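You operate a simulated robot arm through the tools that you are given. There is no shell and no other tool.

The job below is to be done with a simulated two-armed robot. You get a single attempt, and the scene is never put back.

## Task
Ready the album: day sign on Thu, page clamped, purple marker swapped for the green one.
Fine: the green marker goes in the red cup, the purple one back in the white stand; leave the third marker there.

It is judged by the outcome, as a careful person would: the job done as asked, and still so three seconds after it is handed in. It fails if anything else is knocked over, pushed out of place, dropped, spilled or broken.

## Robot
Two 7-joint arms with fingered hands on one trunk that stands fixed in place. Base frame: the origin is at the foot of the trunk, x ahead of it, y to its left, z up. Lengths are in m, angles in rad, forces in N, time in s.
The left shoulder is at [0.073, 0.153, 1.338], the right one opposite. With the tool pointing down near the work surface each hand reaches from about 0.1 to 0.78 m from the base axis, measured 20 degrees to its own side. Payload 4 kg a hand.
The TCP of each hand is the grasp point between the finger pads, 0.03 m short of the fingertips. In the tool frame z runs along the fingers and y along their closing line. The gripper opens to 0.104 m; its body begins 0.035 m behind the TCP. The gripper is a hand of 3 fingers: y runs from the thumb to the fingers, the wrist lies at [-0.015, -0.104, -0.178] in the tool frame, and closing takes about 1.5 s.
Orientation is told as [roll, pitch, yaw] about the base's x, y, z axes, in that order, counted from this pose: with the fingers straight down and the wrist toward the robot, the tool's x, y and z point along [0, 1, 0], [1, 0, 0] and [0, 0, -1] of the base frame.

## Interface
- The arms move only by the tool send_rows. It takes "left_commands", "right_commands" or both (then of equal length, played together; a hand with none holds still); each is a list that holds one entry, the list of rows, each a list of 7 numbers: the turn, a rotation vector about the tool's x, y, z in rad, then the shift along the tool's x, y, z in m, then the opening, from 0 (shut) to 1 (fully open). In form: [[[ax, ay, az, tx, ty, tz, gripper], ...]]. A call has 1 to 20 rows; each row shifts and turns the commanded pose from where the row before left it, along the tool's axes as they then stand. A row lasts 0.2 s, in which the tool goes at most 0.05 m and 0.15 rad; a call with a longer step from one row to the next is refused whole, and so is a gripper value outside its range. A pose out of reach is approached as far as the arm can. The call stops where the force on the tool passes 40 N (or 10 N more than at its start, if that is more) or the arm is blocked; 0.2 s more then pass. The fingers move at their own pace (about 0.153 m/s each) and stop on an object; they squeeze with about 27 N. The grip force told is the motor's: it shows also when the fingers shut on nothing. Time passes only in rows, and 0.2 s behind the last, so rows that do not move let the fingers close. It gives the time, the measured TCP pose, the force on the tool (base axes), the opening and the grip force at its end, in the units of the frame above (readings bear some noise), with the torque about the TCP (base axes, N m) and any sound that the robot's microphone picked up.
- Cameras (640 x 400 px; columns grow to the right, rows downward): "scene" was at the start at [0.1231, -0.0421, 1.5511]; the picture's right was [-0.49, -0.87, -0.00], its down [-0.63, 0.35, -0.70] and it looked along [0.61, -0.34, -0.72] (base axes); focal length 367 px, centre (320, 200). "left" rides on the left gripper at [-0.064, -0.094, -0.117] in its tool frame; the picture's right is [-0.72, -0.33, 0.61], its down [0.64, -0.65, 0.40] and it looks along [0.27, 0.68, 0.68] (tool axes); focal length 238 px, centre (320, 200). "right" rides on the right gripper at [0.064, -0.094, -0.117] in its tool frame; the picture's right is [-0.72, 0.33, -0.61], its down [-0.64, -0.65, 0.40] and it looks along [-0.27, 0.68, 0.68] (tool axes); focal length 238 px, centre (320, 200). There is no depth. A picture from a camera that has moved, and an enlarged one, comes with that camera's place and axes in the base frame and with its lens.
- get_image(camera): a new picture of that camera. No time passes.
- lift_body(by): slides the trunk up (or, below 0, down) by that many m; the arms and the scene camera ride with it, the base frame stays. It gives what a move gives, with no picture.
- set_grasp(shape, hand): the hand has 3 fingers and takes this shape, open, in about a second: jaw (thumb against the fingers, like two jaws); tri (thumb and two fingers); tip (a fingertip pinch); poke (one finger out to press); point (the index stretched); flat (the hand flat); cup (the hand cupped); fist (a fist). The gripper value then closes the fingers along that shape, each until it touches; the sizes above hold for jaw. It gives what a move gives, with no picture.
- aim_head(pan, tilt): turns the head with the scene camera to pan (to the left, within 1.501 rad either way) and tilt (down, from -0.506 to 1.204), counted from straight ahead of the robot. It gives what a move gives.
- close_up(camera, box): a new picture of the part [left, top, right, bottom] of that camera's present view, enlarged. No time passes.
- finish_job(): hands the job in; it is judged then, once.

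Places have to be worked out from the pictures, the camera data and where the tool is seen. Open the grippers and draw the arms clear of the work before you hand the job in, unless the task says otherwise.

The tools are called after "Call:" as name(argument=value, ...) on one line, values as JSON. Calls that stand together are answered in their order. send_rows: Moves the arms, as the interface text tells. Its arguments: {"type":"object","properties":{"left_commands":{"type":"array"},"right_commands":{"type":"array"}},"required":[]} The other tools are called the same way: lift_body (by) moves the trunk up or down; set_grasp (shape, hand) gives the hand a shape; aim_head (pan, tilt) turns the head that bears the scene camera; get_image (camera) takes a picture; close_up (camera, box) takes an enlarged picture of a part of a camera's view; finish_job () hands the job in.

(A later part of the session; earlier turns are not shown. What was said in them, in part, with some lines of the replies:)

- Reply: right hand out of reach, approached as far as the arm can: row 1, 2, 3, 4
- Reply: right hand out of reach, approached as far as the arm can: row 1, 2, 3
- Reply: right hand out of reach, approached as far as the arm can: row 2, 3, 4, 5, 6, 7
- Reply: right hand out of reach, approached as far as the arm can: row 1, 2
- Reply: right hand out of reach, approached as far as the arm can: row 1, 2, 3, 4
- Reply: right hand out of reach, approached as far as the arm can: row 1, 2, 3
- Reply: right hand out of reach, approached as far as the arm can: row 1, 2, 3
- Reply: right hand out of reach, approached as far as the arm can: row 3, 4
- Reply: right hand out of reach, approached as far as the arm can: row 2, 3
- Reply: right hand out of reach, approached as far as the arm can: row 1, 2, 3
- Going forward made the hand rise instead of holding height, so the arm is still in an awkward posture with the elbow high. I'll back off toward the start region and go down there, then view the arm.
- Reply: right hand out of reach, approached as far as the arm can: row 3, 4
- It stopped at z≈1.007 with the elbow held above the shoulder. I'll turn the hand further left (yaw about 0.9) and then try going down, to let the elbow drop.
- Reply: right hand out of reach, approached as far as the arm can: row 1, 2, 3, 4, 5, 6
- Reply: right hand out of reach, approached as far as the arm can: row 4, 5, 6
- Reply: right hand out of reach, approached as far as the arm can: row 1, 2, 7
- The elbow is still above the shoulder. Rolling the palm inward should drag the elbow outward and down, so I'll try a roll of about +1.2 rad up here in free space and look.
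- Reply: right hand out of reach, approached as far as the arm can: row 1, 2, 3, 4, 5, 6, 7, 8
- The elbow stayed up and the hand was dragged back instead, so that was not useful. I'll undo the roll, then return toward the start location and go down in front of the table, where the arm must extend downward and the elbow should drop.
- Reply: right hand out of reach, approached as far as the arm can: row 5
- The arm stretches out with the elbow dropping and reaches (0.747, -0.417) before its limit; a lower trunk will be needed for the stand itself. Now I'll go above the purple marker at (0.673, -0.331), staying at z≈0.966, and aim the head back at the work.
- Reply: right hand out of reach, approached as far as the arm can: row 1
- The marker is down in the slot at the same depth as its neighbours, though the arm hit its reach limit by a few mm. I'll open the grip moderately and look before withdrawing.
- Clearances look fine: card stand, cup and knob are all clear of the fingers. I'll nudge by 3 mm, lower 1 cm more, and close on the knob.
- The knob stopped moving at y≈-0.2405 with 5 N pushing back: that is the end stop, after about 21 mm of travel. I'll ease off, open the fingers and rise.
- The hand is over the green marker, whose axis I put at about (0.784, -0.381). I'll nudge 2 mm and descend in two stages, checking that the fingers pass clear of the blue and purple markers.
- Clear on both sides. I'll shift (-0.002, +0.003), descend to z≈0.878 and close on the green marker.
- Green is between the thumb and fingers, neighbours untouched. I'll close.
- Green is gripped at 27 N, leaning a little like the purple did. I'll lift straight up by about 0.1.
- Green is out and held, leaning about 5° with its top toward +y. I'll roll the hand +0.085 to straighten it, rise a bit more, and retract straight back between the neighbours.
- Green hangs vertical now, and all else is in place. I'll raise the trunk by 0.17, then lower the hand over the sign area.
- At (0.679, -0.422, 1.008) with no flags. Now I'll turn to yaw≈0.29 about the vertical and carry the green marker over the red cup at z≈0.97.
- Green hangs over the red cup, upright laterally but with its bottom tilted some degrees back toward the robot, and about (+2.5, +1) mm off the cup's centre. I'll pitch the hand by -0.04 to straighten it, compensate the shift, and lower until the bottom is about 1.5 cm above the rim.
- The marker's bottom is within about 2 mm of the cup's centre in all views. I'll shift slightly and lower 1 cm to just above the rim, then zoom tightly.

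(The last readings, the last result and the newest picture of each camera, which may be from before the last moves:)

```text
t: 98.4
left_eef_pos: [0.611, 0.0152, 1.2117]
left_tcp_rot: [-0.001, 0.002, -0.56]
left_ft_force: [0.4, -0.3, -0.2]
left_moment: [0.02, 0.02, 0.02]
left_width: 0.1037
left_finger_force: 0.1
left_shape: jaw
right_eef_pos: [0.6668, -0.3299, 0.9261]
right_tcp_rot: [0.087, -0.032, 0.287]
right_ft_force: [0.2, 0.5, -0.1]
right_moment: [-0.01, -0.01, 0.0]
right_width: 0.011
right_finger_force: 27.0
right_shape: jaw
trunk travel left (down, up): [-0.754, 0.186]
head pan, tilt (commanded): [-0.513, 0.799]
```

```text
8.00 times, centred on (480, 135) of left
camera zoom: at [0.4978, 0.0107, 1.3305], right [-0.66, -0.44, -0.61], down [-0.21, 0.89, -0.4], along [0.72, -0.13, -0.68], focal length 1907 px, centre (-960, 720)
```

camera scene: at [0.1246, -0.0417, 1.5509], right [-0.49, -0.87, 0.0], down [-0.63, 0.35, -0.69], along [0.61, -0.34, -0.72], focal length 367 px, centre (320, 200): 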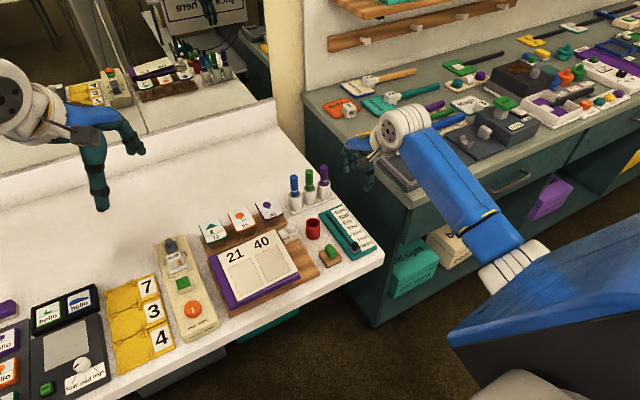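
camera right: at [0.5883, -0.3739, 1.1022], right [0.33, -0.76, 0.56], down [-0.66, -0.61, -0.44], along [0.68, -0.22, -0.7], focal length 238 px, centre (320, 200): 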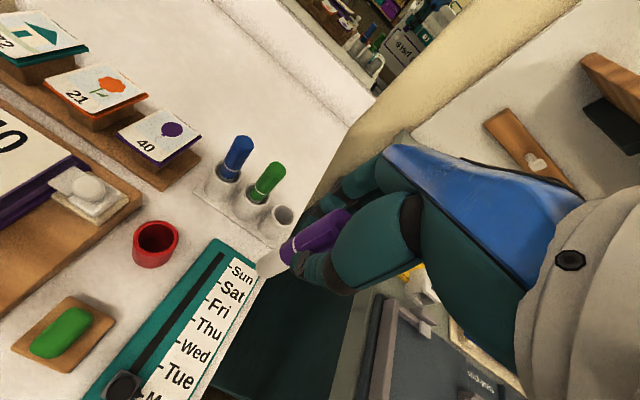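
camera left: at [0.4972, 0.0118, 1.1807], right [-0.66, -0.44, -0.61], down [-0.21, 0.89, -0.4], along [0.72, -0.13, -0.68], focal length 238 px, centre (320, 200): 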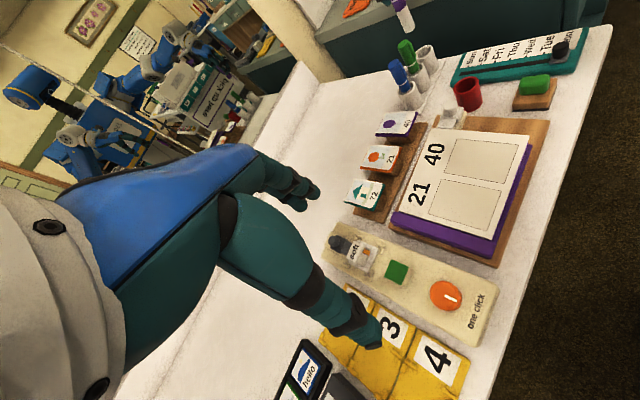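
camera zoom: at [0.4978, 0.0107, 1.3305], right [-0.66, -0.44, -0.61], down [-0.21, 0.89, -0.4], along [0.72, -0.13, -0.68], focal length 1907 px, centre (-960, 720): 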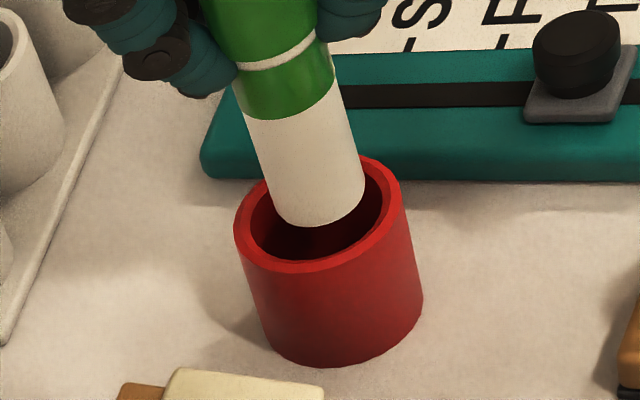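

The marker is about 2–2.5 mm too far in +y relative to the cup. I'll shift -y by 2.5 mm and lower the bottom just into the mouth, then check.

Call:
send_rows(right_commands=[[[0, 0, 0, -0.0022, -0.001, 0, 0], [0, 0, 0, -0.001, -0.0004, 0.012, 0], [0, 0, 0, 0, 0, 0, 0]]])

Call:
close_up(camera="scene", box=[298, 200, 328, 235])

Call:
close_up(camera="right", box=[220, 215, 310, 300])

Call:
close_up(camera="left", box=[455, 110, 505, 160])

```text
t: 99.2
left_eef_pos: [0.6104, 0.015, 1.2129]
left_tcp_rot: [-0.001, -0.002, -0.559]
left_ft_force: [0.3, 0.9, -1.0]
left_moment: [0.01, 0.01, 0.0]
left_width: 0.1035
left_finger_force: 0.2
left_shape: jaw
right_eef_pos: [0.6666, -0.3343, 0.9143]
right_tcp_rot: [0.085, -0.032, 0.287]
right_ft_force: [0.1, -0.6, -1.2]
right_moment: [-0.01, 0.04, 0.01]
right_width: 0.0111
right_finger_force: 26.9
right_shape: jaw
trunk travel left (down, up): [-0.754, 0.186]
head pan, tilt (commanded): [-0.513, 0.799]
```

```text
11.43 times, centred on (313, 218) of scene
camera zoom: at [0.1246, -0.0413, 1.5509], right [-0.49, -0.87, 0.0], down [-0.63, 0.35, -0.69], along [0.61, -0.34, -0.72], focal length 4192 px, centre (400, 0)
```

zoom: 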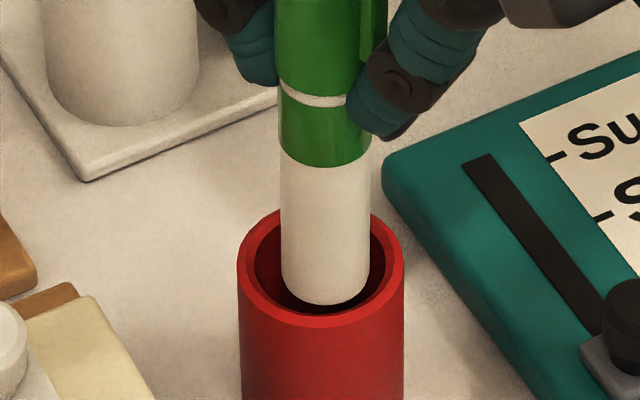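

```text
4.71 times, centred on (265, 258) of right
camera zoom: at [0.5581, -0.3086, 1.0332], right [0.51, -0.65, 0.56], down [-0.44, -0.76, -0.48], along [0.74, 0.0, -0.68], focal length 1122 px, centre (579, -71)
```

zoom: 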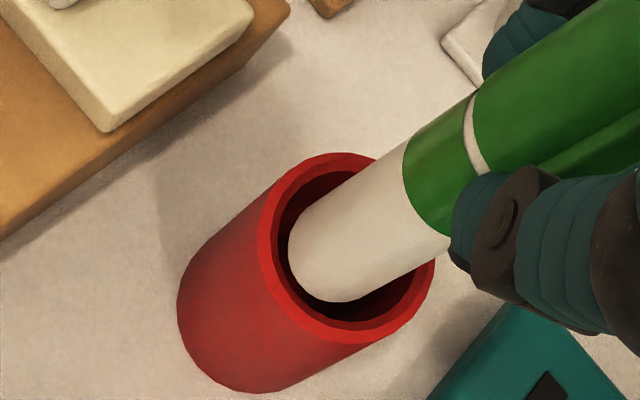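

```text
8.00 times, centred on (480, 135) of left
camera zoom: at [0.4978, 0.0107, 1.3306], right [-0.66, -0.44, -0.61], down [-0.21, 0.89, -0.4], along [0.72, -0.13, -0.68], focal length 1907 px, centre (-960, 720)
```

zoom: 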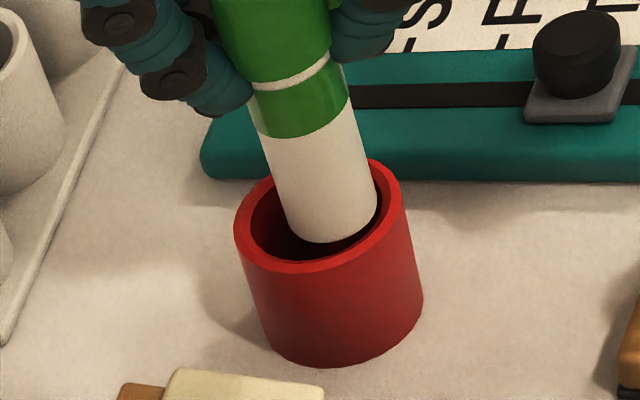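

The marker's bottom is inside the cup mouth with clearance all round and no contact force. I'll continue lowering in small steps.

Call:
send_rows(right_commands=[[[0, 0, 0, 0, -0.0003, 0.008, 0], [0, 0, 0, -0.0007, -0.0003, 0.008, 0], [0, 0, 0, 0, 0, 0, 0]]])

Call:
close_up(camera="scene", box=[290, 185, 335, 240])

Call:
close_up(camera="left", box=[445, 90, 510, 160])

Call:
close_up(camera="right", box=[220, 200, 320, 300])

```text
t: 100.0
left_eef_pos: [0.6072, 0.0194, 1.215]
left_tcp_rot: [0.0, -0.005, -0.557]
left_ft_force: [0.2, -0.1, -0.6]
left_moment: [0.01, 0.0, 0.02]
left_width: 0.1034
left_finger_force: 0.0
left_shape: jaw
right_eef_pos: [0.6688, -0.3294, 0.9069]
right_tcp_rot: [0.078, -0.049, 0.285]
right_ft_force: [8.7, -5.7, 35.4]
right_moment: [-0.08, -0.29, -0.05]
right_width: 0.0143
right_finger_force: 27.2
right_shape: jaw
trunk travel left (down, up): [-0.754, 0.186]
head pan, tilt (commanded): [-0.513, 0.799]
```

```text
7.27 times, centred on (312, 212) of scene
camera zoom: at [0.1177, -0.0374, 1.5522], right [-0.49, -0.87, 0.0], down [-0.62, 0.35, -0.7], along [0.61, -0.34, -0.72], focal length 2667 px, centre (374, 109)
```

zoom: 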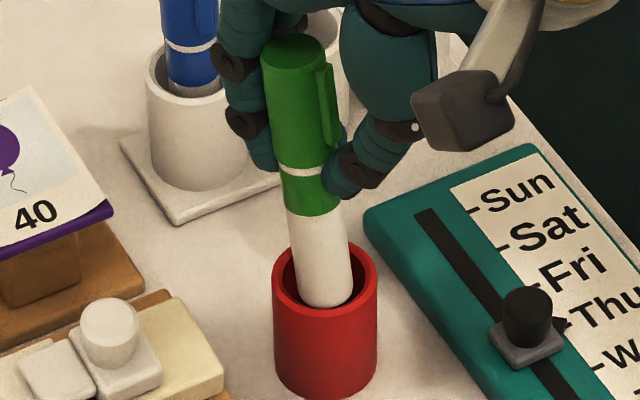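

```text
5.71 times, centred on (478, 125) of left
camera zoom: at [0.4938, 0.014, 1.3327], right [-0.66, -0.44, -0.61], down [-0.21, 0.89, -0.41], along [0.72, -0.14, -0.68], focal length 1362 px, centre (-580, 629)
```

zoom: 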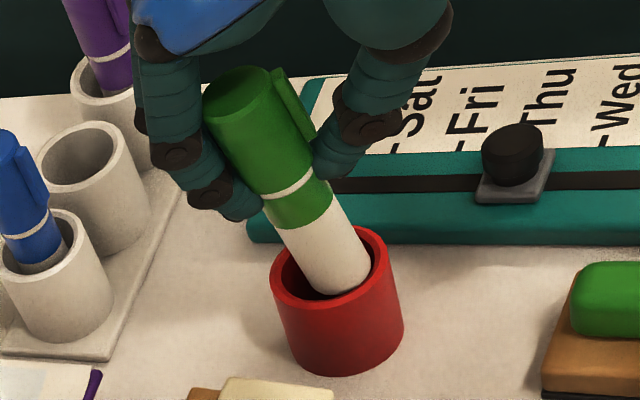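

```text
4.00 times, centred on (270, 250) of right
camera zoom: at [0.5583, -0.3047, 1.0246], right [0.5, -0.65, 0.57], down [-0.43, -0.76, -0.48], along [0.75, 0.0, -0.66], focal length 953 px, centre (520, 0)
```

zoom: 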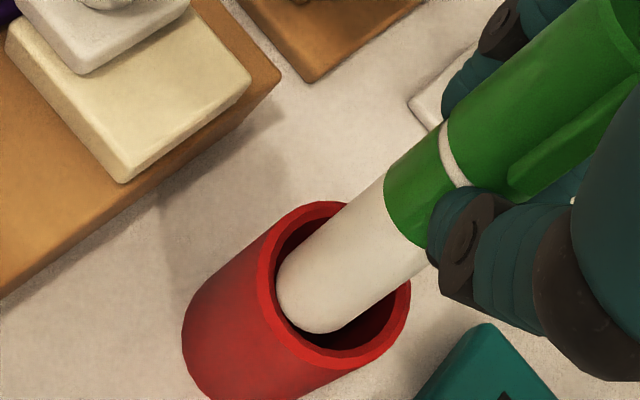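

Contact: 35 N upward, and the marker tilted; its bottom caught the rim on the robot side, so the left camera's reading was the right one. I'll lift back up at once and look.

Call:
send_rows(right_commands=[[[0, 0, 0, 0, 0, -0.012, 0], [0, 0, 0, 0, 0, -0.015, 0], [0, 0, 0, 0, 0, -0.015, 0], [0, 0, 0, 0, 0, 0, 0], [0, 0, 0, 0, 0, 0, 0]]])

Call:
close_up(camera="scene", box=[285, 165, 345, 240])

Call:
close_up(camera="left", box=[430, 70, 520, 160])

Call:
close_up(camera="right", box=[200, 180, 340, 300])

```text
t: 101.2
left_eef_pos: [0.6116, 0.0149, 1.2121]
left_tcp_rot: [0.001, 0.002, -0.558]
left_ft_force: [-0.4, 0.0, 0.6]
left_moment: [0.0, -0.01, 0.04]
left_width: 0.1037
left_finger_force: 0.0
left_shape: jaw
right_eef_pos: [0.6667, -0.3358, 0.9421]
right_tcp_rot: [0.088, -0.029, 0.286]
right_ft_force: [0.8, 0.3, 0.2]
right_moment: [0.0, 0.01, 0.0]
right_width: 0.0122
right_finger_force: 26.5
right_shape: jaw
trunk travel left (down, up): [-0.754, 0.186]
head pan, tilt (commanded): [-0.513, 0.799]
```

```text
5.33 times, centred on (315, 202) of scene
camera zoom: at [0.1257, -0.0408, 1.5508], right [-0.49, -0.87, 0.0], down [-0.63, 0.35, -0.69], along [0.6, -0.34, -0.72], focal length 1956 px, centre (347, 187)
```

zoom: 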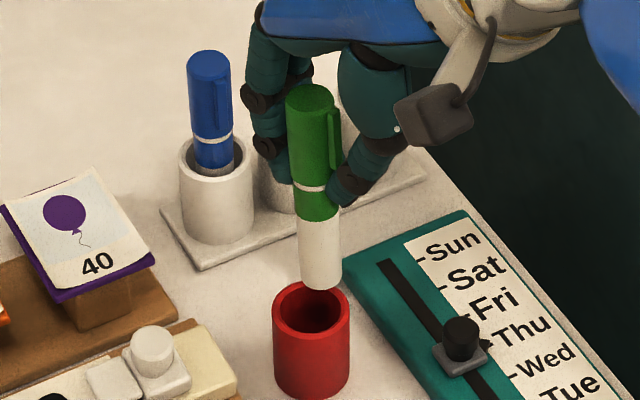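

```text
4.44 times, centred on (475, 115) of left
camera zoom: at [0.4988, 0.0112, 1.33], right [-0.66, -0.44, -0.61], down [-0.21, 0.89, -0.4], along [0.72, -0.13, -0.68], focal length 1059 px, centre (-369, 578)
```

zoom: 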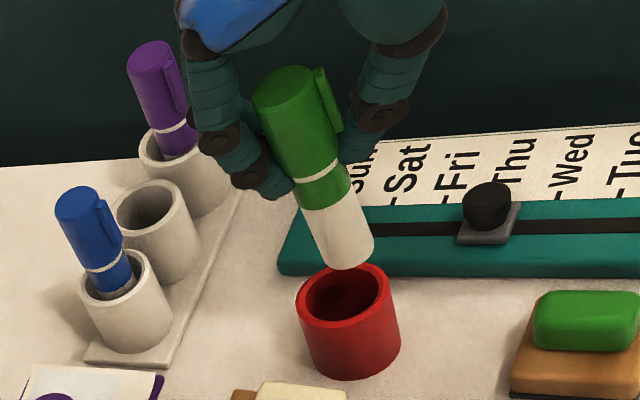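

```text
3.33 times, centred on (270, 240) of right
camera zoom: at [0.5576, -0.3115, 1.0597], right [0.51, -0.65, 0.56], down [-0.44, -0.76, -0.48], along [0.73, 0.0, -0.68], focal length 794 px, centre (487, 67)
```

zoom: 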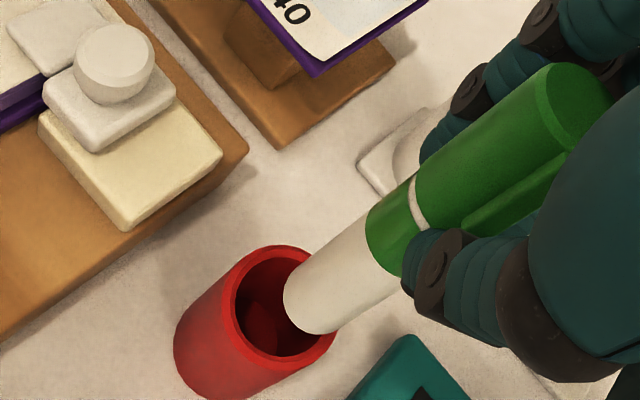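

The cup stayed put and the marker is still held, but its bottom now leans about 4° toward the robot. I'll pitch the hand by another -0.06, which swings the bottom forward over the cup's centre, and re-measure.

Call:
send_rows(right_commands=[[[-0.06, 0, 0, 0, 0, 0, 0], [0, 0, 0, 0, 0, 0, 0]]])

Call:
close_up(camera="scene", box=[285, 165, 345, 240])

Call:
close_up(camera="left", box=[440, 80, 510, 160])

Call:
close_up(camera="right", box=[200, 180, 340, 300])

```text
t: 101.8
left_eef_pos: [0.6113, 0.0148, 1.2126]
left_tcp_rot: [0.001, 0.001, -0.559]
left_ft_force: [-0.1, -0.8, 0.5]
left_moment: [-0.02, -0.04, 0.0]
left_width: 0.1035
left_finger_force: 0.0
left_shape: jaw
right_eef_pos: [0.6662, -0.3367, 0.9413]
right_tcp_rot: [0.086, -0.091, 0.28]
right_ft_force: [0.2, 0.1, -0.3]
right_moment: [0.02, 0.01, 0.0]
right_width: 0.0118
right_finger_force: 27.2
right_shape: jaw
trunk travel left (down, up): [-0.754, 0.186]
head pan, tilt (commanded): [-0.513, 0.799]
```

```text
5.33 times, centred on (315, 202) of scene
camera zoom: at [0.1248, -0.0414, 1.5509], right [-0.49, -0.87, 0.0], down [-0.63, 0.35, -0.69], along [0.61, -0.34, -0.72], focal length 1956 px, centre (347, 187)
```

zoom: 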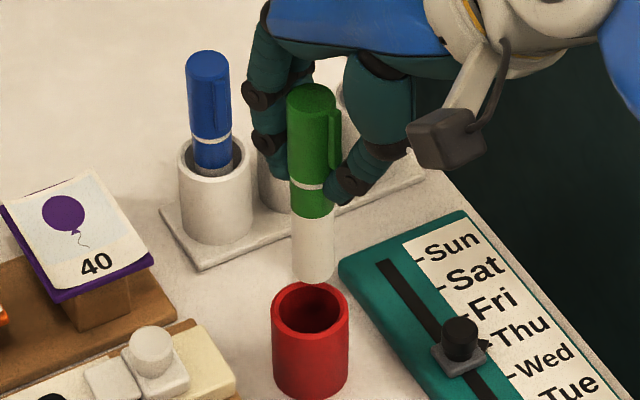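

```text
5.00 times, centred on (475, 120) of left
camera zoom: at [0.4981, 0.0107, 1.3304], right [-0.66, -0.44, -0.61], down [-0.21, 0.89, -0.4], along [0.72, -0.13, -0.68], focal length 1192 px, centre (-455, 600)
```

zoom: 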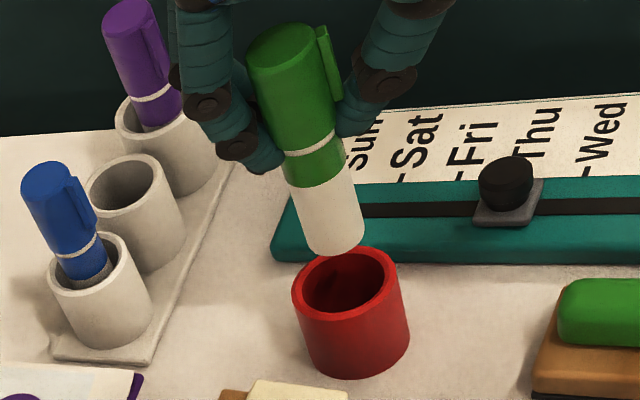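

```text
3.33 times, centred on (270, 240) of right
camera zoom: at [0.5509, -0.3133, 1.0539], right [0.48, -0.66, 0.58], down [-0.42, -0.75, -0.52], along [0.77, 0.01, -0.63], focal length 794 px, centre (487, 67)
```

zoom: 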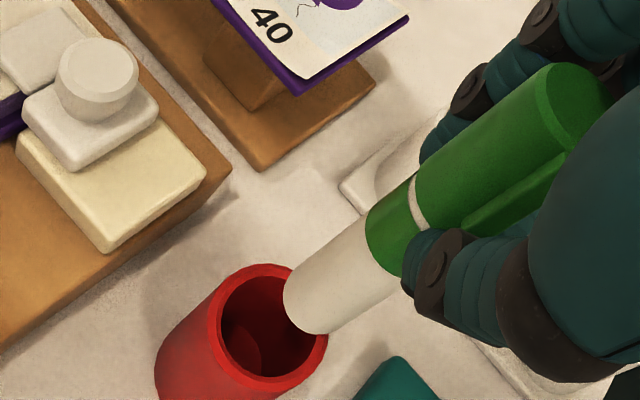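

Now the marker is vertical in both the scene and left views and its bottom is about (-2, 0) mm from the cup's centre. I'll correct that and lower 1.5 cm along the world vertical to just above the rim.

Call:
send_rows(right_commands=[[[0, 0, 0, -0.0014, 0.0007, 0.014, 0], [0, 0, 0, 0, 0, 0, 0]]])

Call:
close_up(camera="scene", box=[295, 200, 330, 240])

Call:
close_up(camera="left", box=[455, 105, 505, 155])

Call:
close_up(camera="right", box=[210, 200, 320, 300])

```text
t: 102.4
left_eef_pos: [0.6117, 0.0156, 1.2131]
left_tcp_rot: [0.001, 0.001, -0.558]
left_ft_force: [0.4, -0.1, 0.2]
left_moment: [0.01, -0.01, -0.08]
left_width: 0.1037
left_finger_force: 0.0
left_shape: jaw
right_eef_pos: [0.6689, -0.3359, 0.926]
right_tcp_rot: [0.086, -0.092, 0.28]
right_ft_force: [0.9, -0.1, -0.7]
right_moment: [0.0, -0.01, 0.03]
right_width: 0.0119
right_finger_force: 27.3
right_shape: jaw
trunk travel left (down, up): [-0.754, 0.186]
head pan, tilt (commanded): [-0.513, 0.799]
```

```text
10.00 times, centred on (312, 220) of scene
camera zoom: at [0.1246, -0.0414, 1.5509], right [-0.49, -0.87, 0.0], down [-0.63, 0.35, -0.69], along [0.61, -0.34, -0.72], focal length 3668 px, centre (395, 0)
```

zoom: 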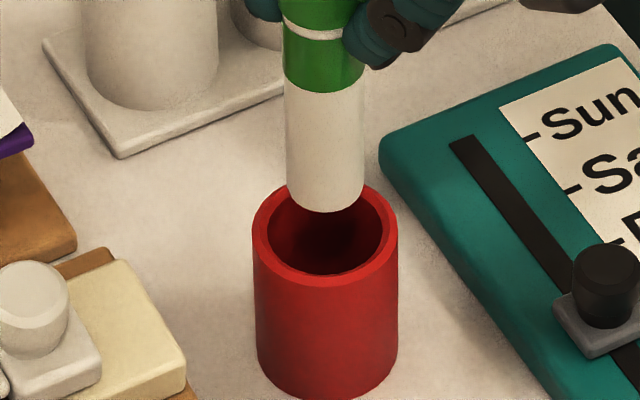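

```text
8.00 times, centred on (480, 130) of left
camera zoom: at [0.4979, 0.0106, 1.3305], right [-0.66, -0.44, -0.61], down [-0.21, 0.89, -0.4], along [0.72, -0.13, -0.68], focal length 1907 px, centre (-960, 760)
```

zoom: 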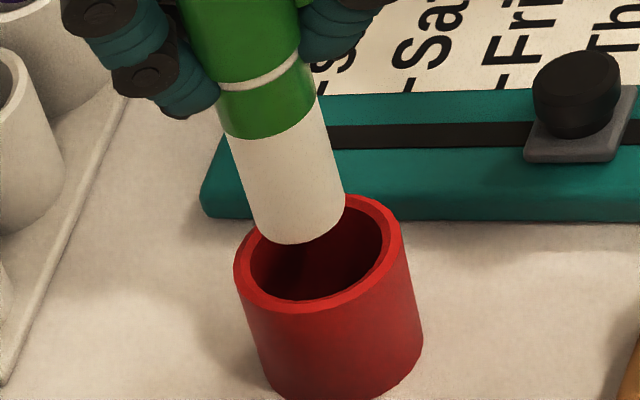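

```text
4.00 times, centred on (265, 250) of right
camera zoom: at [0.5537, -0.3128, 1.0398], right [0.48, -0.66, 0.58], down [-0.42, -0.75, -0.52], along [0.77, 0.01, -0.63], focal length 953 px, centre (540, 0)
```

zoom: 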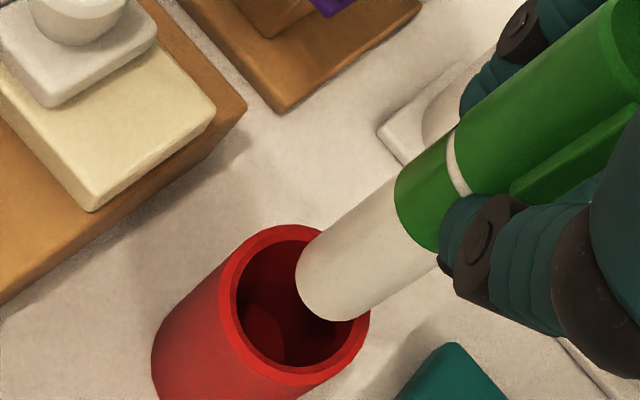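

The marker slipped up about 4 mm in the grip, but it is vertical and its bottom is centred over the cup in both the scene and left views. I'll lower 1.4 cm, compensating the tool tilt, and check before going deeper.

Call:
send_rows(right_commands=[[[0, 0, 0, -0.0006, -0.0006, 0.007, 0], [0, 0, 0, -0.0006, -0.0006, 0.007, 0], [0, 0, 0, 0, 0, 0, 0]]])

Call:
close_up(camera="scene", box=[295, 200, 330, 240])

Call:
close_up(camera="left", box=[455, 105, 505, 155])

Call:
close_up(camera="right", box=[210, 200, 320, 300])

```text
t: 103.2
left_eef_pos: [0.6112, 0.0159, 1.213]
left_tcp_rot: [0.0, 0.001, -0.56]
left_ft_force: [0.2, -0.1, 0.7]
left_moment: [0.0, -0.02, 0.01]
left_width: 0.1039
left_finger_force: 0.0
left_shape: jaw
right_eef_pos: [0.6689, -0.3339, 0.9118]
right_tcp_rot: [0.087, -0.093, 0.281]
right_ft_force: [-0.1, 0.4, -0.1]
right_moment: [-0.02, 0.03, 0.0]
right_width: 0.012
right_finger_force: 27.3
right_shape: jaw
trunk travel left (down, up): [-0.754, 0.186]
head pan, tilt (commanded): [-0.513, 0.799]
```

```text
10.00 times, centred on (312, 220) of scene
camera zoom: at [0.1244, -0.0413, 1.551], right [-0.49, -0.87, 0.0], down [-0.63, 0.35, -0.69], along [0.61, -0.34, -0.72], focal length 3668 px, centre (395, 0)
```

zoom: 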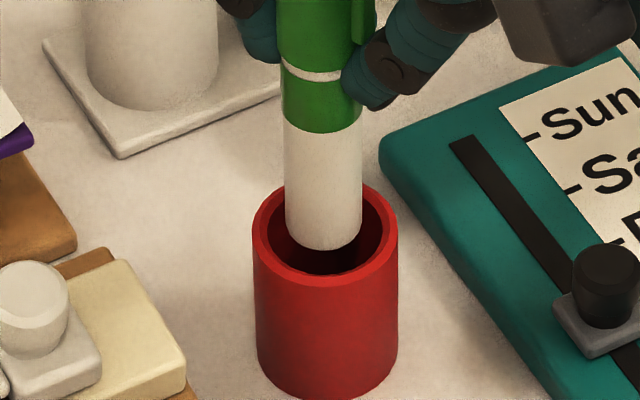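

```text
8.00 times, centred on (480, 130) of left
camera zoom: at [0.4977, 0.0107, 1.3306], right [-0.66, -0.44, -0.61], down [-0.21, 0.89, -0.4], along [0.72, -0.13, -0.68], focal length 1907 px, centre (-960, 760)
```

zoom: 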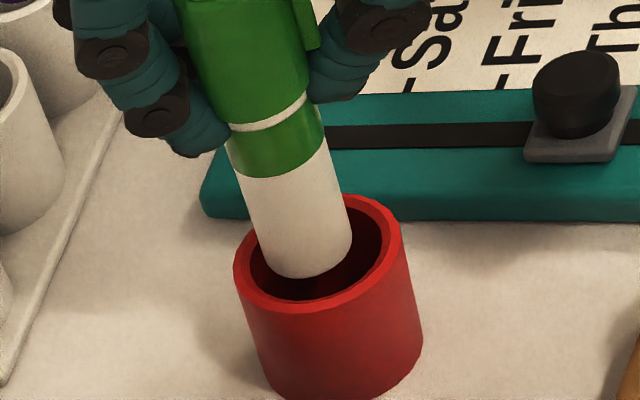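

```text
4.00 times, centred on (265, 250) of right
camera zoom: at [0.5537, -0.3121, 1.0253], right [0.48, -0.66, 0.58], down [-0.42, -0.75, -0.52], along [0.77, 0.01, -0.63], focal length 953 px, centre (540, 0)
```

zoom: 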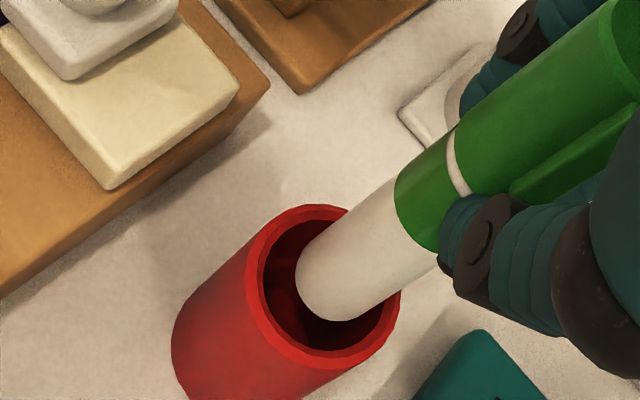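

No contact. Solving the offsets from both views, the bottom is about (+3.4, -1.3) mm off centre and still about 2 mm above the rim. I'll correct by (-3, +1) mm and lower 1 cm.

Call:
send_rows(right_commands=[[[0, 0, 0, 0.0018, -0.0026, 0, 0], [0, 0, 0, -0.0009, -0.0009, 0.01, 0], [0, 0, 0, 0, 0, 0, 0]]])

Call:
close_up(camera="scene", box=[295, 200, 330, 240])

Call:
close_up(camera="left", box=[455, 105, 505, 155])

Call:
close_up(camera="right", box=[210, 200, 320, 300])

```text
t: 104.0
left_eef_pos: [0.6116, 0.0144, 1.2129]
left_tcp_rot: [0.0, 0.001, -0.558]
left_ft_force: [0.0, -0.1, 0.3]
left_moment: [0.03, 0.02, 0.03]
left_width: 0.1037
left_finger_force: 0.0
left_shape: jaw
right_eef_pos: [0.6661, -0.3352, 0.9013]
right_tcp_rot: [0.088, -0.09, 0.283]
right_ft_force: [0.1, -0.1, -0.3]
right_moment: [0.01, 0.01, -0.01]
right_width: 0.0119
right_finger_force: 26.9
right_shape: jaw
trunk travel left (down, up): [-0.754, 0.186]
head pan, tilt (commanded): [-0.513, 0.799]
```

```text
10.00 times, centred on (312, 220) of scene
camera zoom: at [0.1247, -0.0413, 1.5509], right [-0.49, -0.87, 0.0], down [-0.63, 0.35, -0.69], along [0.61, -0.34, -0.72], focal length 3668 px, centre (395, 0)
```

zoom: 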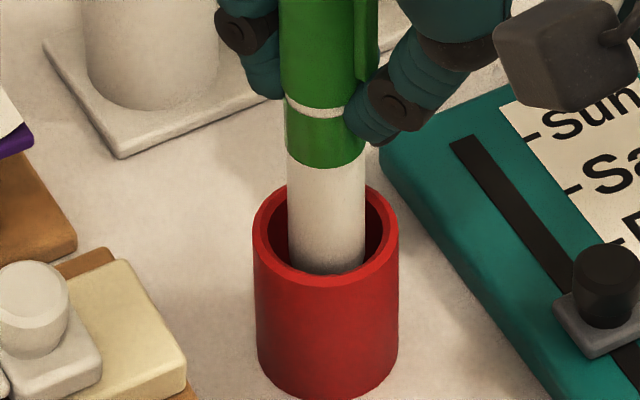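

```text
8.00 times, centred on (480, 130) of left
camera zoom: at [0.498, 0.0107, 1.3305], right [-0.66, -0.44, -0.61], down [-0.21, 0.89, -0.4], along [0.72, -0.13, -0.68], focal length 1907 px, centre (-960, 760)
```

zoom: 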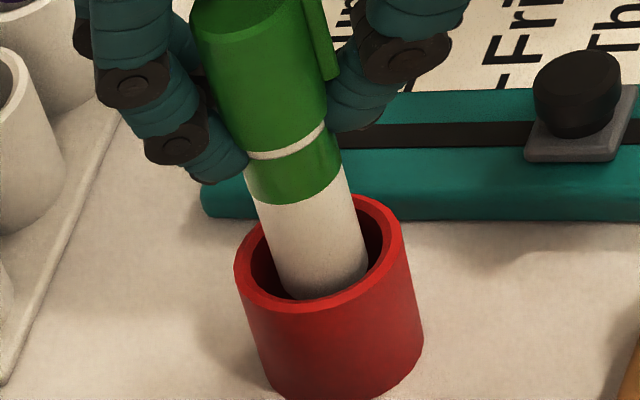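

```text
4.00 times, centred on (265, 250) of right
camera zoom: at [0.5514, -0.3114, 1.0148], right [0.48, -0.66, 0.58], down [-0.42, -0.75, -0.52], along [0.77, 0.01, -0.63], focal length 953 px, centre (540, 0)
```

zoom: 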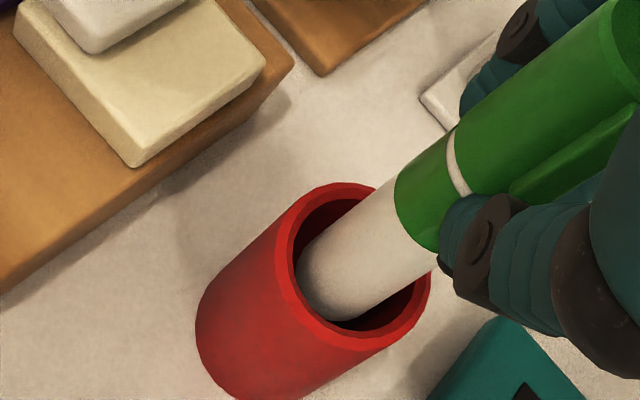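

The bottom is now inside the cup with space on all sides and zero force. I'll continue lowering in small steps.

Call:
send_rows(right_commands=[[[0, 0, 0, -0.0006, -0.0006, 0.007, 0], [0, 0, 0, -0.0006, -0.0006, 0.007, 0], [0, 0, 0, 0, 0, 0, 0]]])

Call:
close_up(camera="scene", box=[290, 190, 335, 240])

Call:
close_up(camera="left", box=[450, 95, 510, 155])

```text
t: 104.8
left_eef_pos: [0.6095, 0.0152, 1.2135]
left_tcp_rot: [0.0, -0.001, -0.558]
left_ft_force: [-0.1, -0.1, -0.4]
left_moment: [-0.03, 0.02, 0.02]
left_width: 0.1035
left_finger_force: 0.1
left_shape: jaw
right_eef_pos: [0.6663, -0.3344, 0.8882]
right_tcp_rot: [0.089, -0.094, 0.281]
right_ft_force: [-0.6, -0.3, 0.5]
right_moment: [-0.03, 0.03, 0.02]
right_width: 0.0121
right_finger_force: 27.3
right_shape: jaw
trunk travel left (down, up): [-0.754, 0.186]
head pan, tilt (commanded): [-0.513, 0.799]
```

```text
8.00 times, centred on (312, 215) of scene
camera zoom: at [0.1244, -0.0413, 1.551], right [-0.49, -0.87, 0.0], down [-0.63, 0.35, -0.69], along [0.61, -0.34, -0.72], focal length 2934 px, centre (380, 80)
```

zoom: 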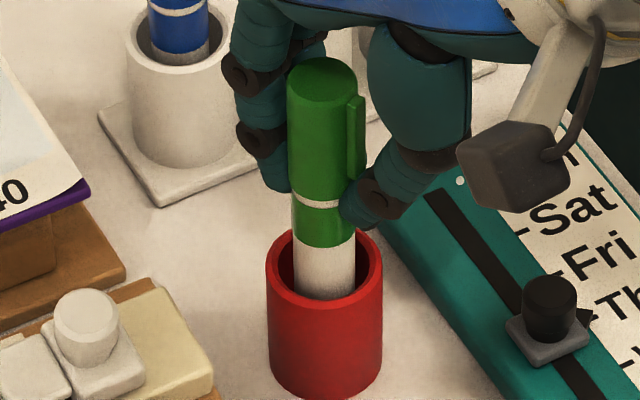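

```text
6.67 times, centred on (480, 125) of left
camera zoom: at [0.4977, 0.0107, 1.3306], right [-0.66, -0.44, -0.61], down [-0.21, 0.89, -0.4], along [0.72, -0.13, -0.68], focal length 1589 px, centre (-747, 700)
```

zoom: 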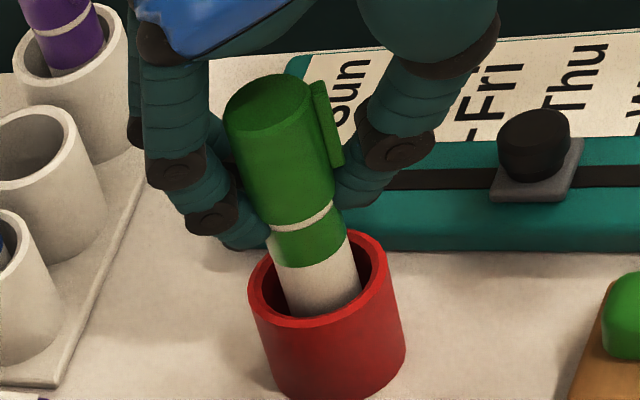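

Going in cleanly with no force. I'll lower about 1.4 cm more, then check for touching the floor of the cup.

Call:
send_rows(right_commands=[[[0, 0, 0, -0.0006, -0.0006, 0.007, 0], [0, 0, 0, -0.0006, -0.0006, 0.007, 0], [0, 0, 0, 0, 0, 0, 0]]])

Call:
close_up(camera="scene", box=[290, 190, 335, 240])

Call:
close_up(camera="left", box=[450, 95, 510, 155])

```text
t: 105.6
left_eef_pos: [0.6119, 0.0157, 1.2115]
left_tcp_rot: [0.0, 0.0, -0.559]
left_ft_force: [-0.4, -0.5, 0.0]
left_moment: [0.03, -0.02, 0.04]
left_width: 0.1036
left_finger_force: 0.1
left_shape: jaw
right_eef_pos: [0.6663, -0.3349, 0.8736]
right_tcp_rot: [0.087, -0.092, 0.281]
right_ft_force: [1.0, -0.1, 0.1]
right_moment: [-0.01, -0.01, -0.01]
right_width: 0.0119
right_finger_force: 26.2
right_shape: jaw
trunk travel left (down, up): [-0.754, 0.186]
head pan, tilt (commanded): [-0.513, 0.799]
```

```text
8.00 times, centred on (312, 215) of scene
camera zoom: at [0.1244, -0.0413, 1.551], right [-0.49, -0.87, 0.0], down [-0.63, 0.35, -0.69], along [0.61, -0.34, -0.72], focal length 2934 px, centre (380, 80)
```

zoom: 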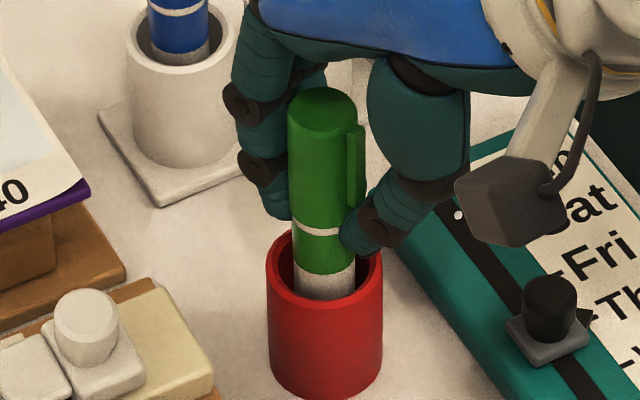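

```text
6.67 times, centred on (480, 125) of left
camera zoom: at [0.4977, 0.0107, 1.3306], right [-0.66, -0.44, -0.61], down [-0.21, 0.89, -0.4], along [0.72, -0.13, -0.68], focal length 1589 px, centre (-747, 700)
```

zoom: 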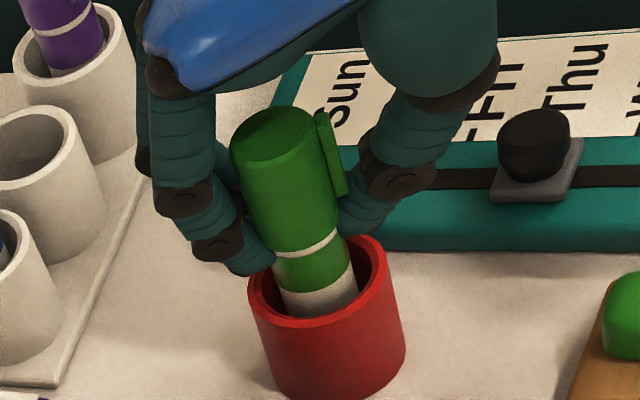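

Only a few millimetres remain. I'll lower 6 mm more, keeping fingertips above the rim, then open the grip so the marker settles.

Call:
send_rows(right_commands=[[[0, 0, 0, -0.0005, -0.0005, 0.006, 0], [0, 0, 0, 0, 0, 0, 0]]])

Call:
close_up(camera="left", box=[450, 95, 510, 155])

Call:
close_up(camera="right", box=[220, 150, 400, 310])

```text
t: 106.2
left_eef_pos: [0.6091, 0.0162, 1.2133]
left_tcp_rot: [-0.001, 0.0, -0.559]
left_ft_force: [0.4, 0.0, -0.1]
left_moment: [0.01, 0.02, -0.03]
left_width: 0.1034
left_finger_force: 0.0
left_shape: jaw
right_eef_pos: [0.6669, -0.3332, 0.867]
right_tcp_rot: [0.085, -0.095, 0.282]
right_ft_force: [-1.0, -1.0, 6.5]
right_moment: [-0.02, -0.01, 0.02]
right_width: 0.0121
right_finger_force: 27.0
right_shape: jaw
trunk travel left (down, up): [-0.754, 0.186]
head pan, tilt (commanded): [-0.513, 0.799]
```

```text
6.67 times, centred on (480, 125) of left
camera zoom: at [0.4963, 0.0118, 1.3312], right [-0.66, -0.44, -0.61], down [-0.21, 0.89, -0.4], along [0.72, -0.14, -0.68], focal length 1589 px, centre (-747, 700)
```

zoom: 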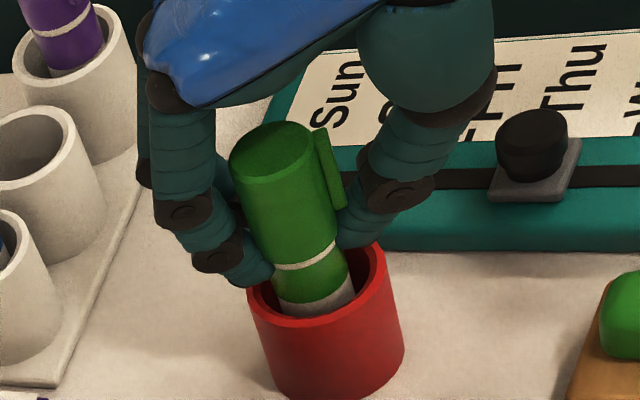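

```text
2.50 times, centred on (310, 230) of right
camera zoom: at [0.5515, -0.3099, 0.9808], right [0.48, -0.66, 0.58], down [-0.42, -0.75, -0.52], along [0.78, 0.01, -0.63], focal length 596 px, centre (345, 125)
```

zoom: 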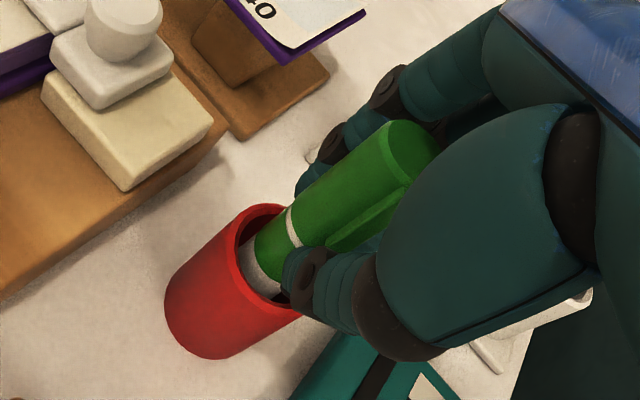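

It touches the cup's floor (6.5 N). I'll open the grip gradually.

Call:
send_rows(right_commands=[[[0, 0, 0, 0, 0, -0.001, 0.1], [0, 0, 0, 0, 0, 0, 0.25], [0, 0, 0, 0, 0, 0, 0.4], [0, 0, 0, 0, 0, 0, 0.5], [0, 0, 0, 0, 0, 0, 0.5]]])

Call:
close_up(camera="scene", box=[285, 180, 345, 240])

Call:
close_up(camera="left", box=[440, 85, 520, 165])

Call:
close_up(camera="right", box=[220, 150, 400, 310])

```text
t: 107.4
left_eef_pos: [0.6107, 0.0158, 1.2134]
left_tcp_rot: [0.001, 0.001, -0.559]
left_ft_force: [0.8, -0.2, 0.6]
left_moment: [0.02, 0.0, 0.01]
left_width: 0.1035
left_finger_force: 0.2
left_shape: jaw
right_eef_pos: [0.6666, -0.3339, 0.8669]
right_tcp_rot: [0.088, -0.091, 0.28]
right_ft_force: [0.0, -0.1, 0.7]
right_moment: [0.01, -0.01, 0.02]
right_width: 0.0514
right_finger_force: 0.0
right_shape: jaw
trunk travel left (down, up): [-0.754, 0.186]
head pan, tilt (commanded): [-0.513, 0.799]
```

```text
6.67 times, centred on (315, 210) of scene
camera zoom: at [0.1243, -0.0411, 1.551], right [-0.49, -0.87, 0.0], down [-0.63, 0.35, -0.7], along [0.61, -0.34, -0.72], focal length 2445 px, centre (353, 133)
```

zoom: 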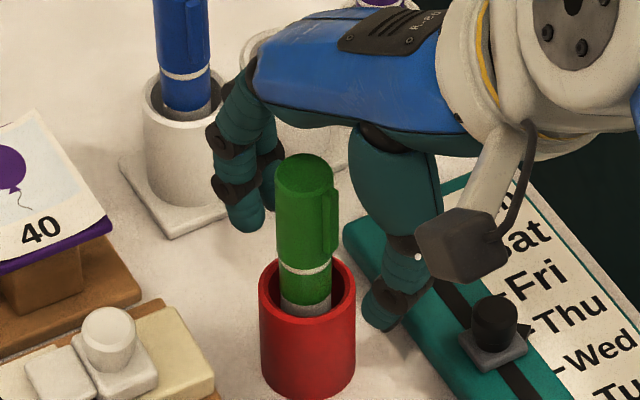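

```text
5.00 times, centred on (480, 125) of left
camera zoom: at [0.4975, 0.0108, 1.3306], right [-0.66, -0.44, -0.61], down [-0.21, 0.89, -0.4], along [0.72, -0.13, -0.68], focal length 1192 px, centre (-480, 575)
```

zoom: 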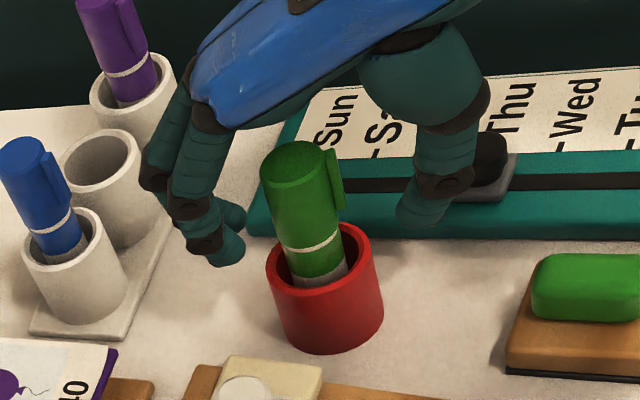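

```text
2.50 times, centred on (310, 230) of right
camera zoom: at [0.5517, -0.3112, 0.9806], right [0.48, -0.66, 0.58], down [-0.42, -0.75, -0.52], along [0.77, 0.01, -0.63], focal length 596 px, centre (345, 125)
```

zoom: 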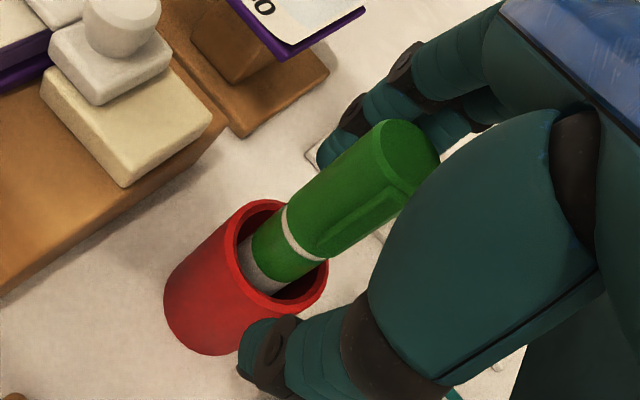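

Green stands in the red cup, released. I'll withdraw straight up in world vertical.

Call:
send_rows(right_commands=[[[0, 0, 0, 0.0013, 0.0014, -0.015, 0.5], [0, 0, 0, 0.0022, 0.0023, -0.025, 0.5], [0, 0, 0, 0.0026, 0.0027, -0.03, 0.5], [0, 0, 0, 0.0026, 0.0027, -0.03, 0.5], [0, 0, 0, 0, 0, 0, 0.5]]])

Call:
get_image(camera="scene")

Call:
close_up(camera="left", box=[400, 60, 580, 200])

Call:
get_image(camera="right")

```text
t: 108.6
left_eef_pos: [0.6112, 0.0151, 1.2114]
left_tcp_rot: [0.0, 0.002, -0.558]
left_ft_force: [-0.1, -0.8, 0.2]
left_moment: [0.0, -0.05, -0.01]
left_width: 0.1036
left_finger_force: 0.1
left_shape: jaw
right_eef_pos: [0.6671, -0.335, 0.9704]
right_tcp_rot: [0.087, -0.091, 0.281]
right_ft_force: [-0.2, -0.1, 1.5]
right_moment: [0.01, 0.03, 0.02]
right_width: 0.0516
right_finger_force: 0.1
right_shape: jaw
trunk travel left (down, up): [-0.754, 0.186]
head pan, tilt (commanded): [-0.513, 0.799]
```

```text
taken
camera scene: at [0.1245, -0.0414, 1.5509], right [-0.49, -0.87, 0.0], down [-0.63, 0.35, -0.69], along [0.61, -0.34, -0.72], focal length 367 px, centre (320, 200)
```

scene: 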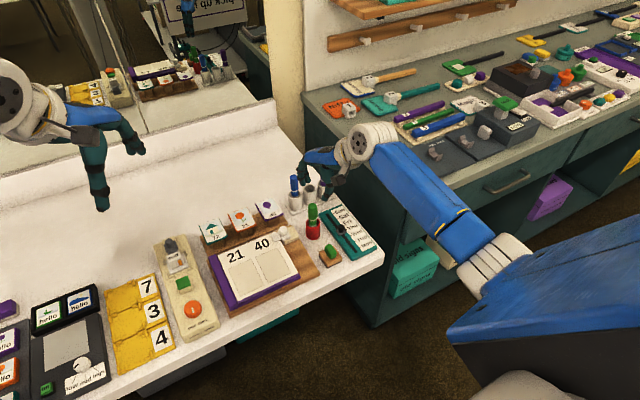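

```text
2.86 times, centred on (490, 130) of left
camera zoom: at [0.4978, 0.0106, 1.3305], right [-0.66, -0.44, -0.61], down [-0.21, 0.89, -0.4], along [0.72, -0.13, -0.68], focal length 681 px, centre (-166, 400)
```

zoom: 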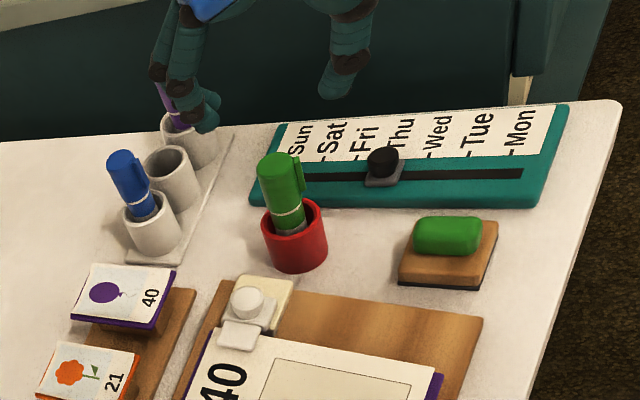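

```text
taken
camera right: at [0.5504, -0.3111, 1.0837], right [0.48, -0.66, 0.58], down [-0.42, -0.75, -0.52], along [0.77, 0.01, -0.63], focal length 238 px, centre (320, 200)
```

right: 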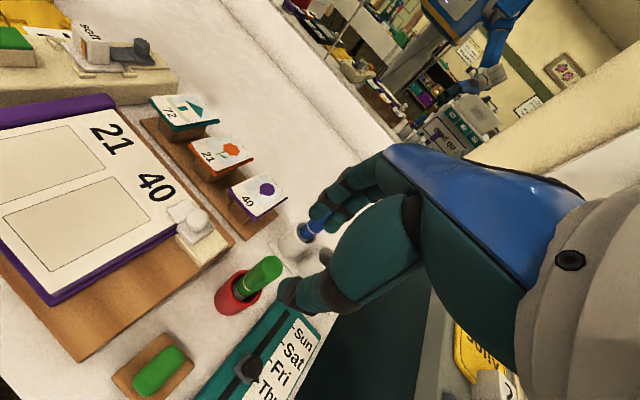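

Everything is where it should be: green in the red cup, purple and blue in the stand, pointer at Thu, jaw on the page. I'll level the right hand and draw it back clear of the table, and retract the left hand too.

Call:
send_rows(right_commands=[[[0, 0, 0, 0, 0, -0.01, 0.6], [0.09, -0.086, 0, 0, 0, 0, 0.6], [0, 0, 0, -0.014, -0.0371, 0, 0.8], [0, 0, 0, -0.014, -0.0371, 0, 1], [0, 0, 0, -0.014, -0.0371, 0, 1], [0, 0, 0, -0.014, -0.0371, 0, 1], [0, 0, 0, -0.003, -0.0404, 0, 1], [0, 0, 0, -0.003, -0.0404, 0, 1], [0, 0, 0, -0.003, -0.0404, 0, 1], [0, 0, 0, -0.003, -0.0404, 0, 1], [0, 0, 0, -0.003, -0.0404, 0, 1], [0, 0, 0, 0, 0, 0, 1]]])

Call:
send_rows(left_commands=[[[0, 0, -0.14, 0, 0, 0, 1], [0, 0, -0.14, 0, 0, 0, 1], [0, 0, -0.14, 0, 0, 0, 1], [0, 0, -0.14, 0, 0, 0, 1], [0, 0, 0, 0.02, -0.03, 0, 1], [0, 0, 0, 0.02, -0.03, 0, 1], [0, 0, 0, 0.02, -0.03, 0, 1], [0, 0, 0, 0.02, -0.03, 0, 1], [0, 0, 0, 0, 0, 0, 1]]])

Call:
get_image(camera="scene")

Call:
close_up(camera="scene", box=[190, 160, 390, 320])

Call:
close_up(camera="scene", box=[265, 165, 385, 265])

```text
t: 111.2
left_eef_pos: [0.6111, 0.0145, 1.2126]
left_tcp_rot: [0.0, 0.002, -0.558]
left_ft_force: [-1.0, 0.2, -0.1]
left_moment: [-0.02, -0.01, 0.04]
left_width: 0.1037
left_finger_force: 0.0
left_shape: jaw
right_eef_pos: [0.3516, -0.5083, 0.9787]
right_tcp_rot: [0.001, -0.002, 0.285]
right_ft_force: [0.0, 0.2, 0.2]
right_moment: [0.06, -0.02, 0.01]
right_width: 0.1039
right_finger_force: 0.1
right_shape: jaw
trunk travel left (down, up): [-0.754, 0.186]
head pan, tilt (commanded): [-0.513, 0.799]
```

```text
t: 113.2
left_eef_pos: [0.4908, 0.0958, 1.213]
left_tcp_rot: [0.003, 0.002, -0.001]
left_ft_force: [-1.0, 0.6, 0.4]
left_moment: [0.01, 0.01, -0.01]
left_width: 0.104
left_finger_force: 0.1
left_shape: jaw
right_eef_pos: [0.3522, -0.5094, 0.979]
right_tcp_rot: [0.002, -0.002, 0.286]
right_ft_force: [-0.9, -0.3, 0.1]
right_moment: [0.02, -0.01, -0.03]
right_width: 0.1036
right_finger_force: 0.2
right_shape: jaw
trunk travel left (down, up): [-0.754, 0.186]
head pan, tilt (commanded): [-0.513, 0.799]
```

```text
taken
camera scene: at [0.1222, -0.0421, 1.5511], right [-0.49, -0.87, 0.0], down [-0.63, 0.35, -0.7], along [0.61, -0.34, -0.72], focal length 367 px, centre (320, 200)
```

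scene: 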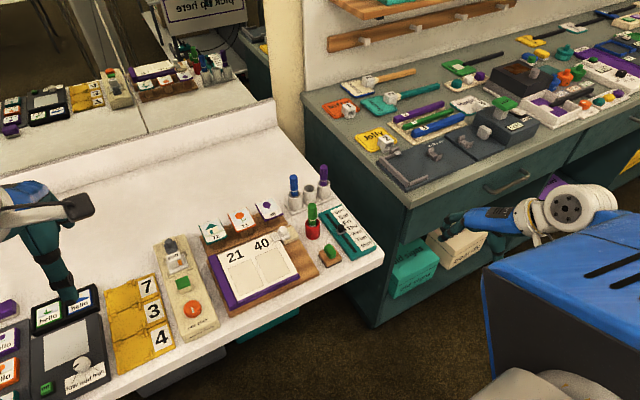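

```text
2.50 times, centred on (290, 240) of scene
camera zoom: at [0.1222, -0.0421, 1.5511], right [-0.49, -0.87, 0.0], down [-0.63, 0.35, -0.7], along [0.61, -0.34, -0.72], focal length 917 px, centre (395, 100)
```

zoom: 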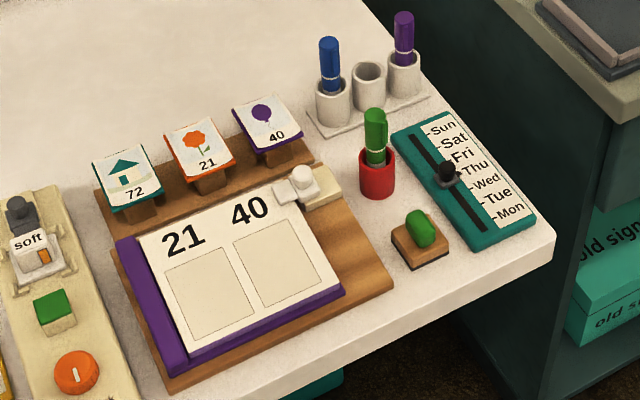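

```text
4.00 times, centred on (325, 215) of scene
camera zoom: at [0.1222, -0.0421, 1.5511], right [-0.49, -0.87, 0.0], down [-0.63, 0.35, -0.7], along [0.61, -0.34, -0.72], focal length 1467 px, centre (300, 140)
```

zoom: 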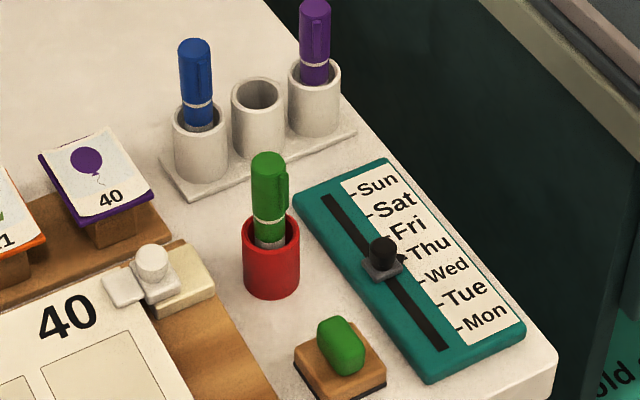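

Compared with the first picture, the cup, stand, cards, album and stamp are all where they were. One last zoom on the clamp and pointer before handing in.

Call:
close_up(camera="scene", box=[265, 210, 325, 250])

Call:
close_up(camera="scene", box=[335, 205, 375, 240])

```text
10.00 times, centred on (295, 230) of scene
camera zoom: at [0.1222, -0.0421, 1.5511], right [-0.49, -0.87, 0.0], down [-0.63, 0.35, -0.7], along [0.61, -0.34, -0.72], focal length 3668 px, centre (570, -100)
```

zoom: 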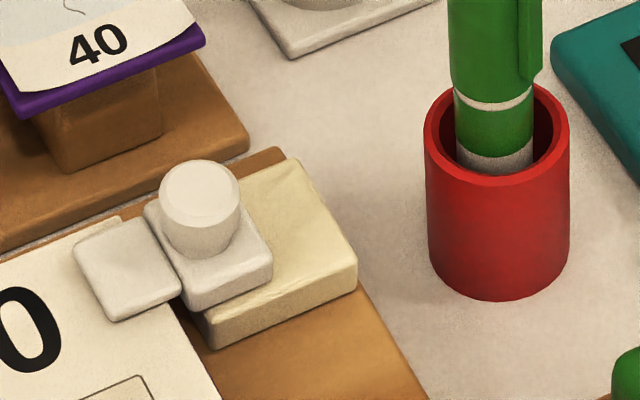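

```text
11.43 times, centred on (355, 222) of scene
camera zoom: at [0.1222, -0.0421, 1.5511], right [-0.49, -0.87, 0.0], down [-0.63, 0.35, -0.7], along [0.61, -0.34, -0.72], focal length 4192 px, centre (-80, -57)
```

zoom: 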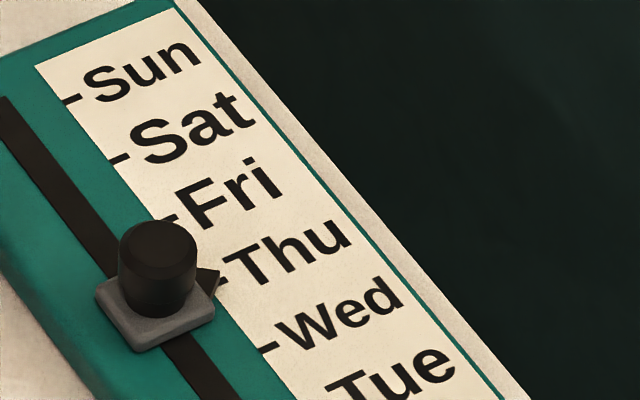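

The jaw covers the page's edge at its end stop, the pointer is at the Thu tick, and the markers stand where asked. Both arms are clear with grippers open, so I hand the job in.

Call:
finish_job()

```text
The job is handed in.
```

The album is ready and the job is handed in; no result came back on how it was judged.

- **Day sign:** the slider is on Thu, with the pointer within about a millimetre of the tick.
- **Page clamp:** the jaw now covers the page's edge. I slid it until it reached its end stop.
- **Purple marker:** it is in the white stand, in the slot that was empty (the one on the sign side).
- **Green marker:** it is in the red cup. On the first try its end caught the cup's rim with about 35 N of force, so I lifted it, straightened it and lowered it in cleanly. The cup did not visibly move.
- **Blue marker:** I left it untouched in the white stand.

In the last pictures, the album, cards, stamp, cup and stand are where they started. Both grippers are open and the arms are drawn back.
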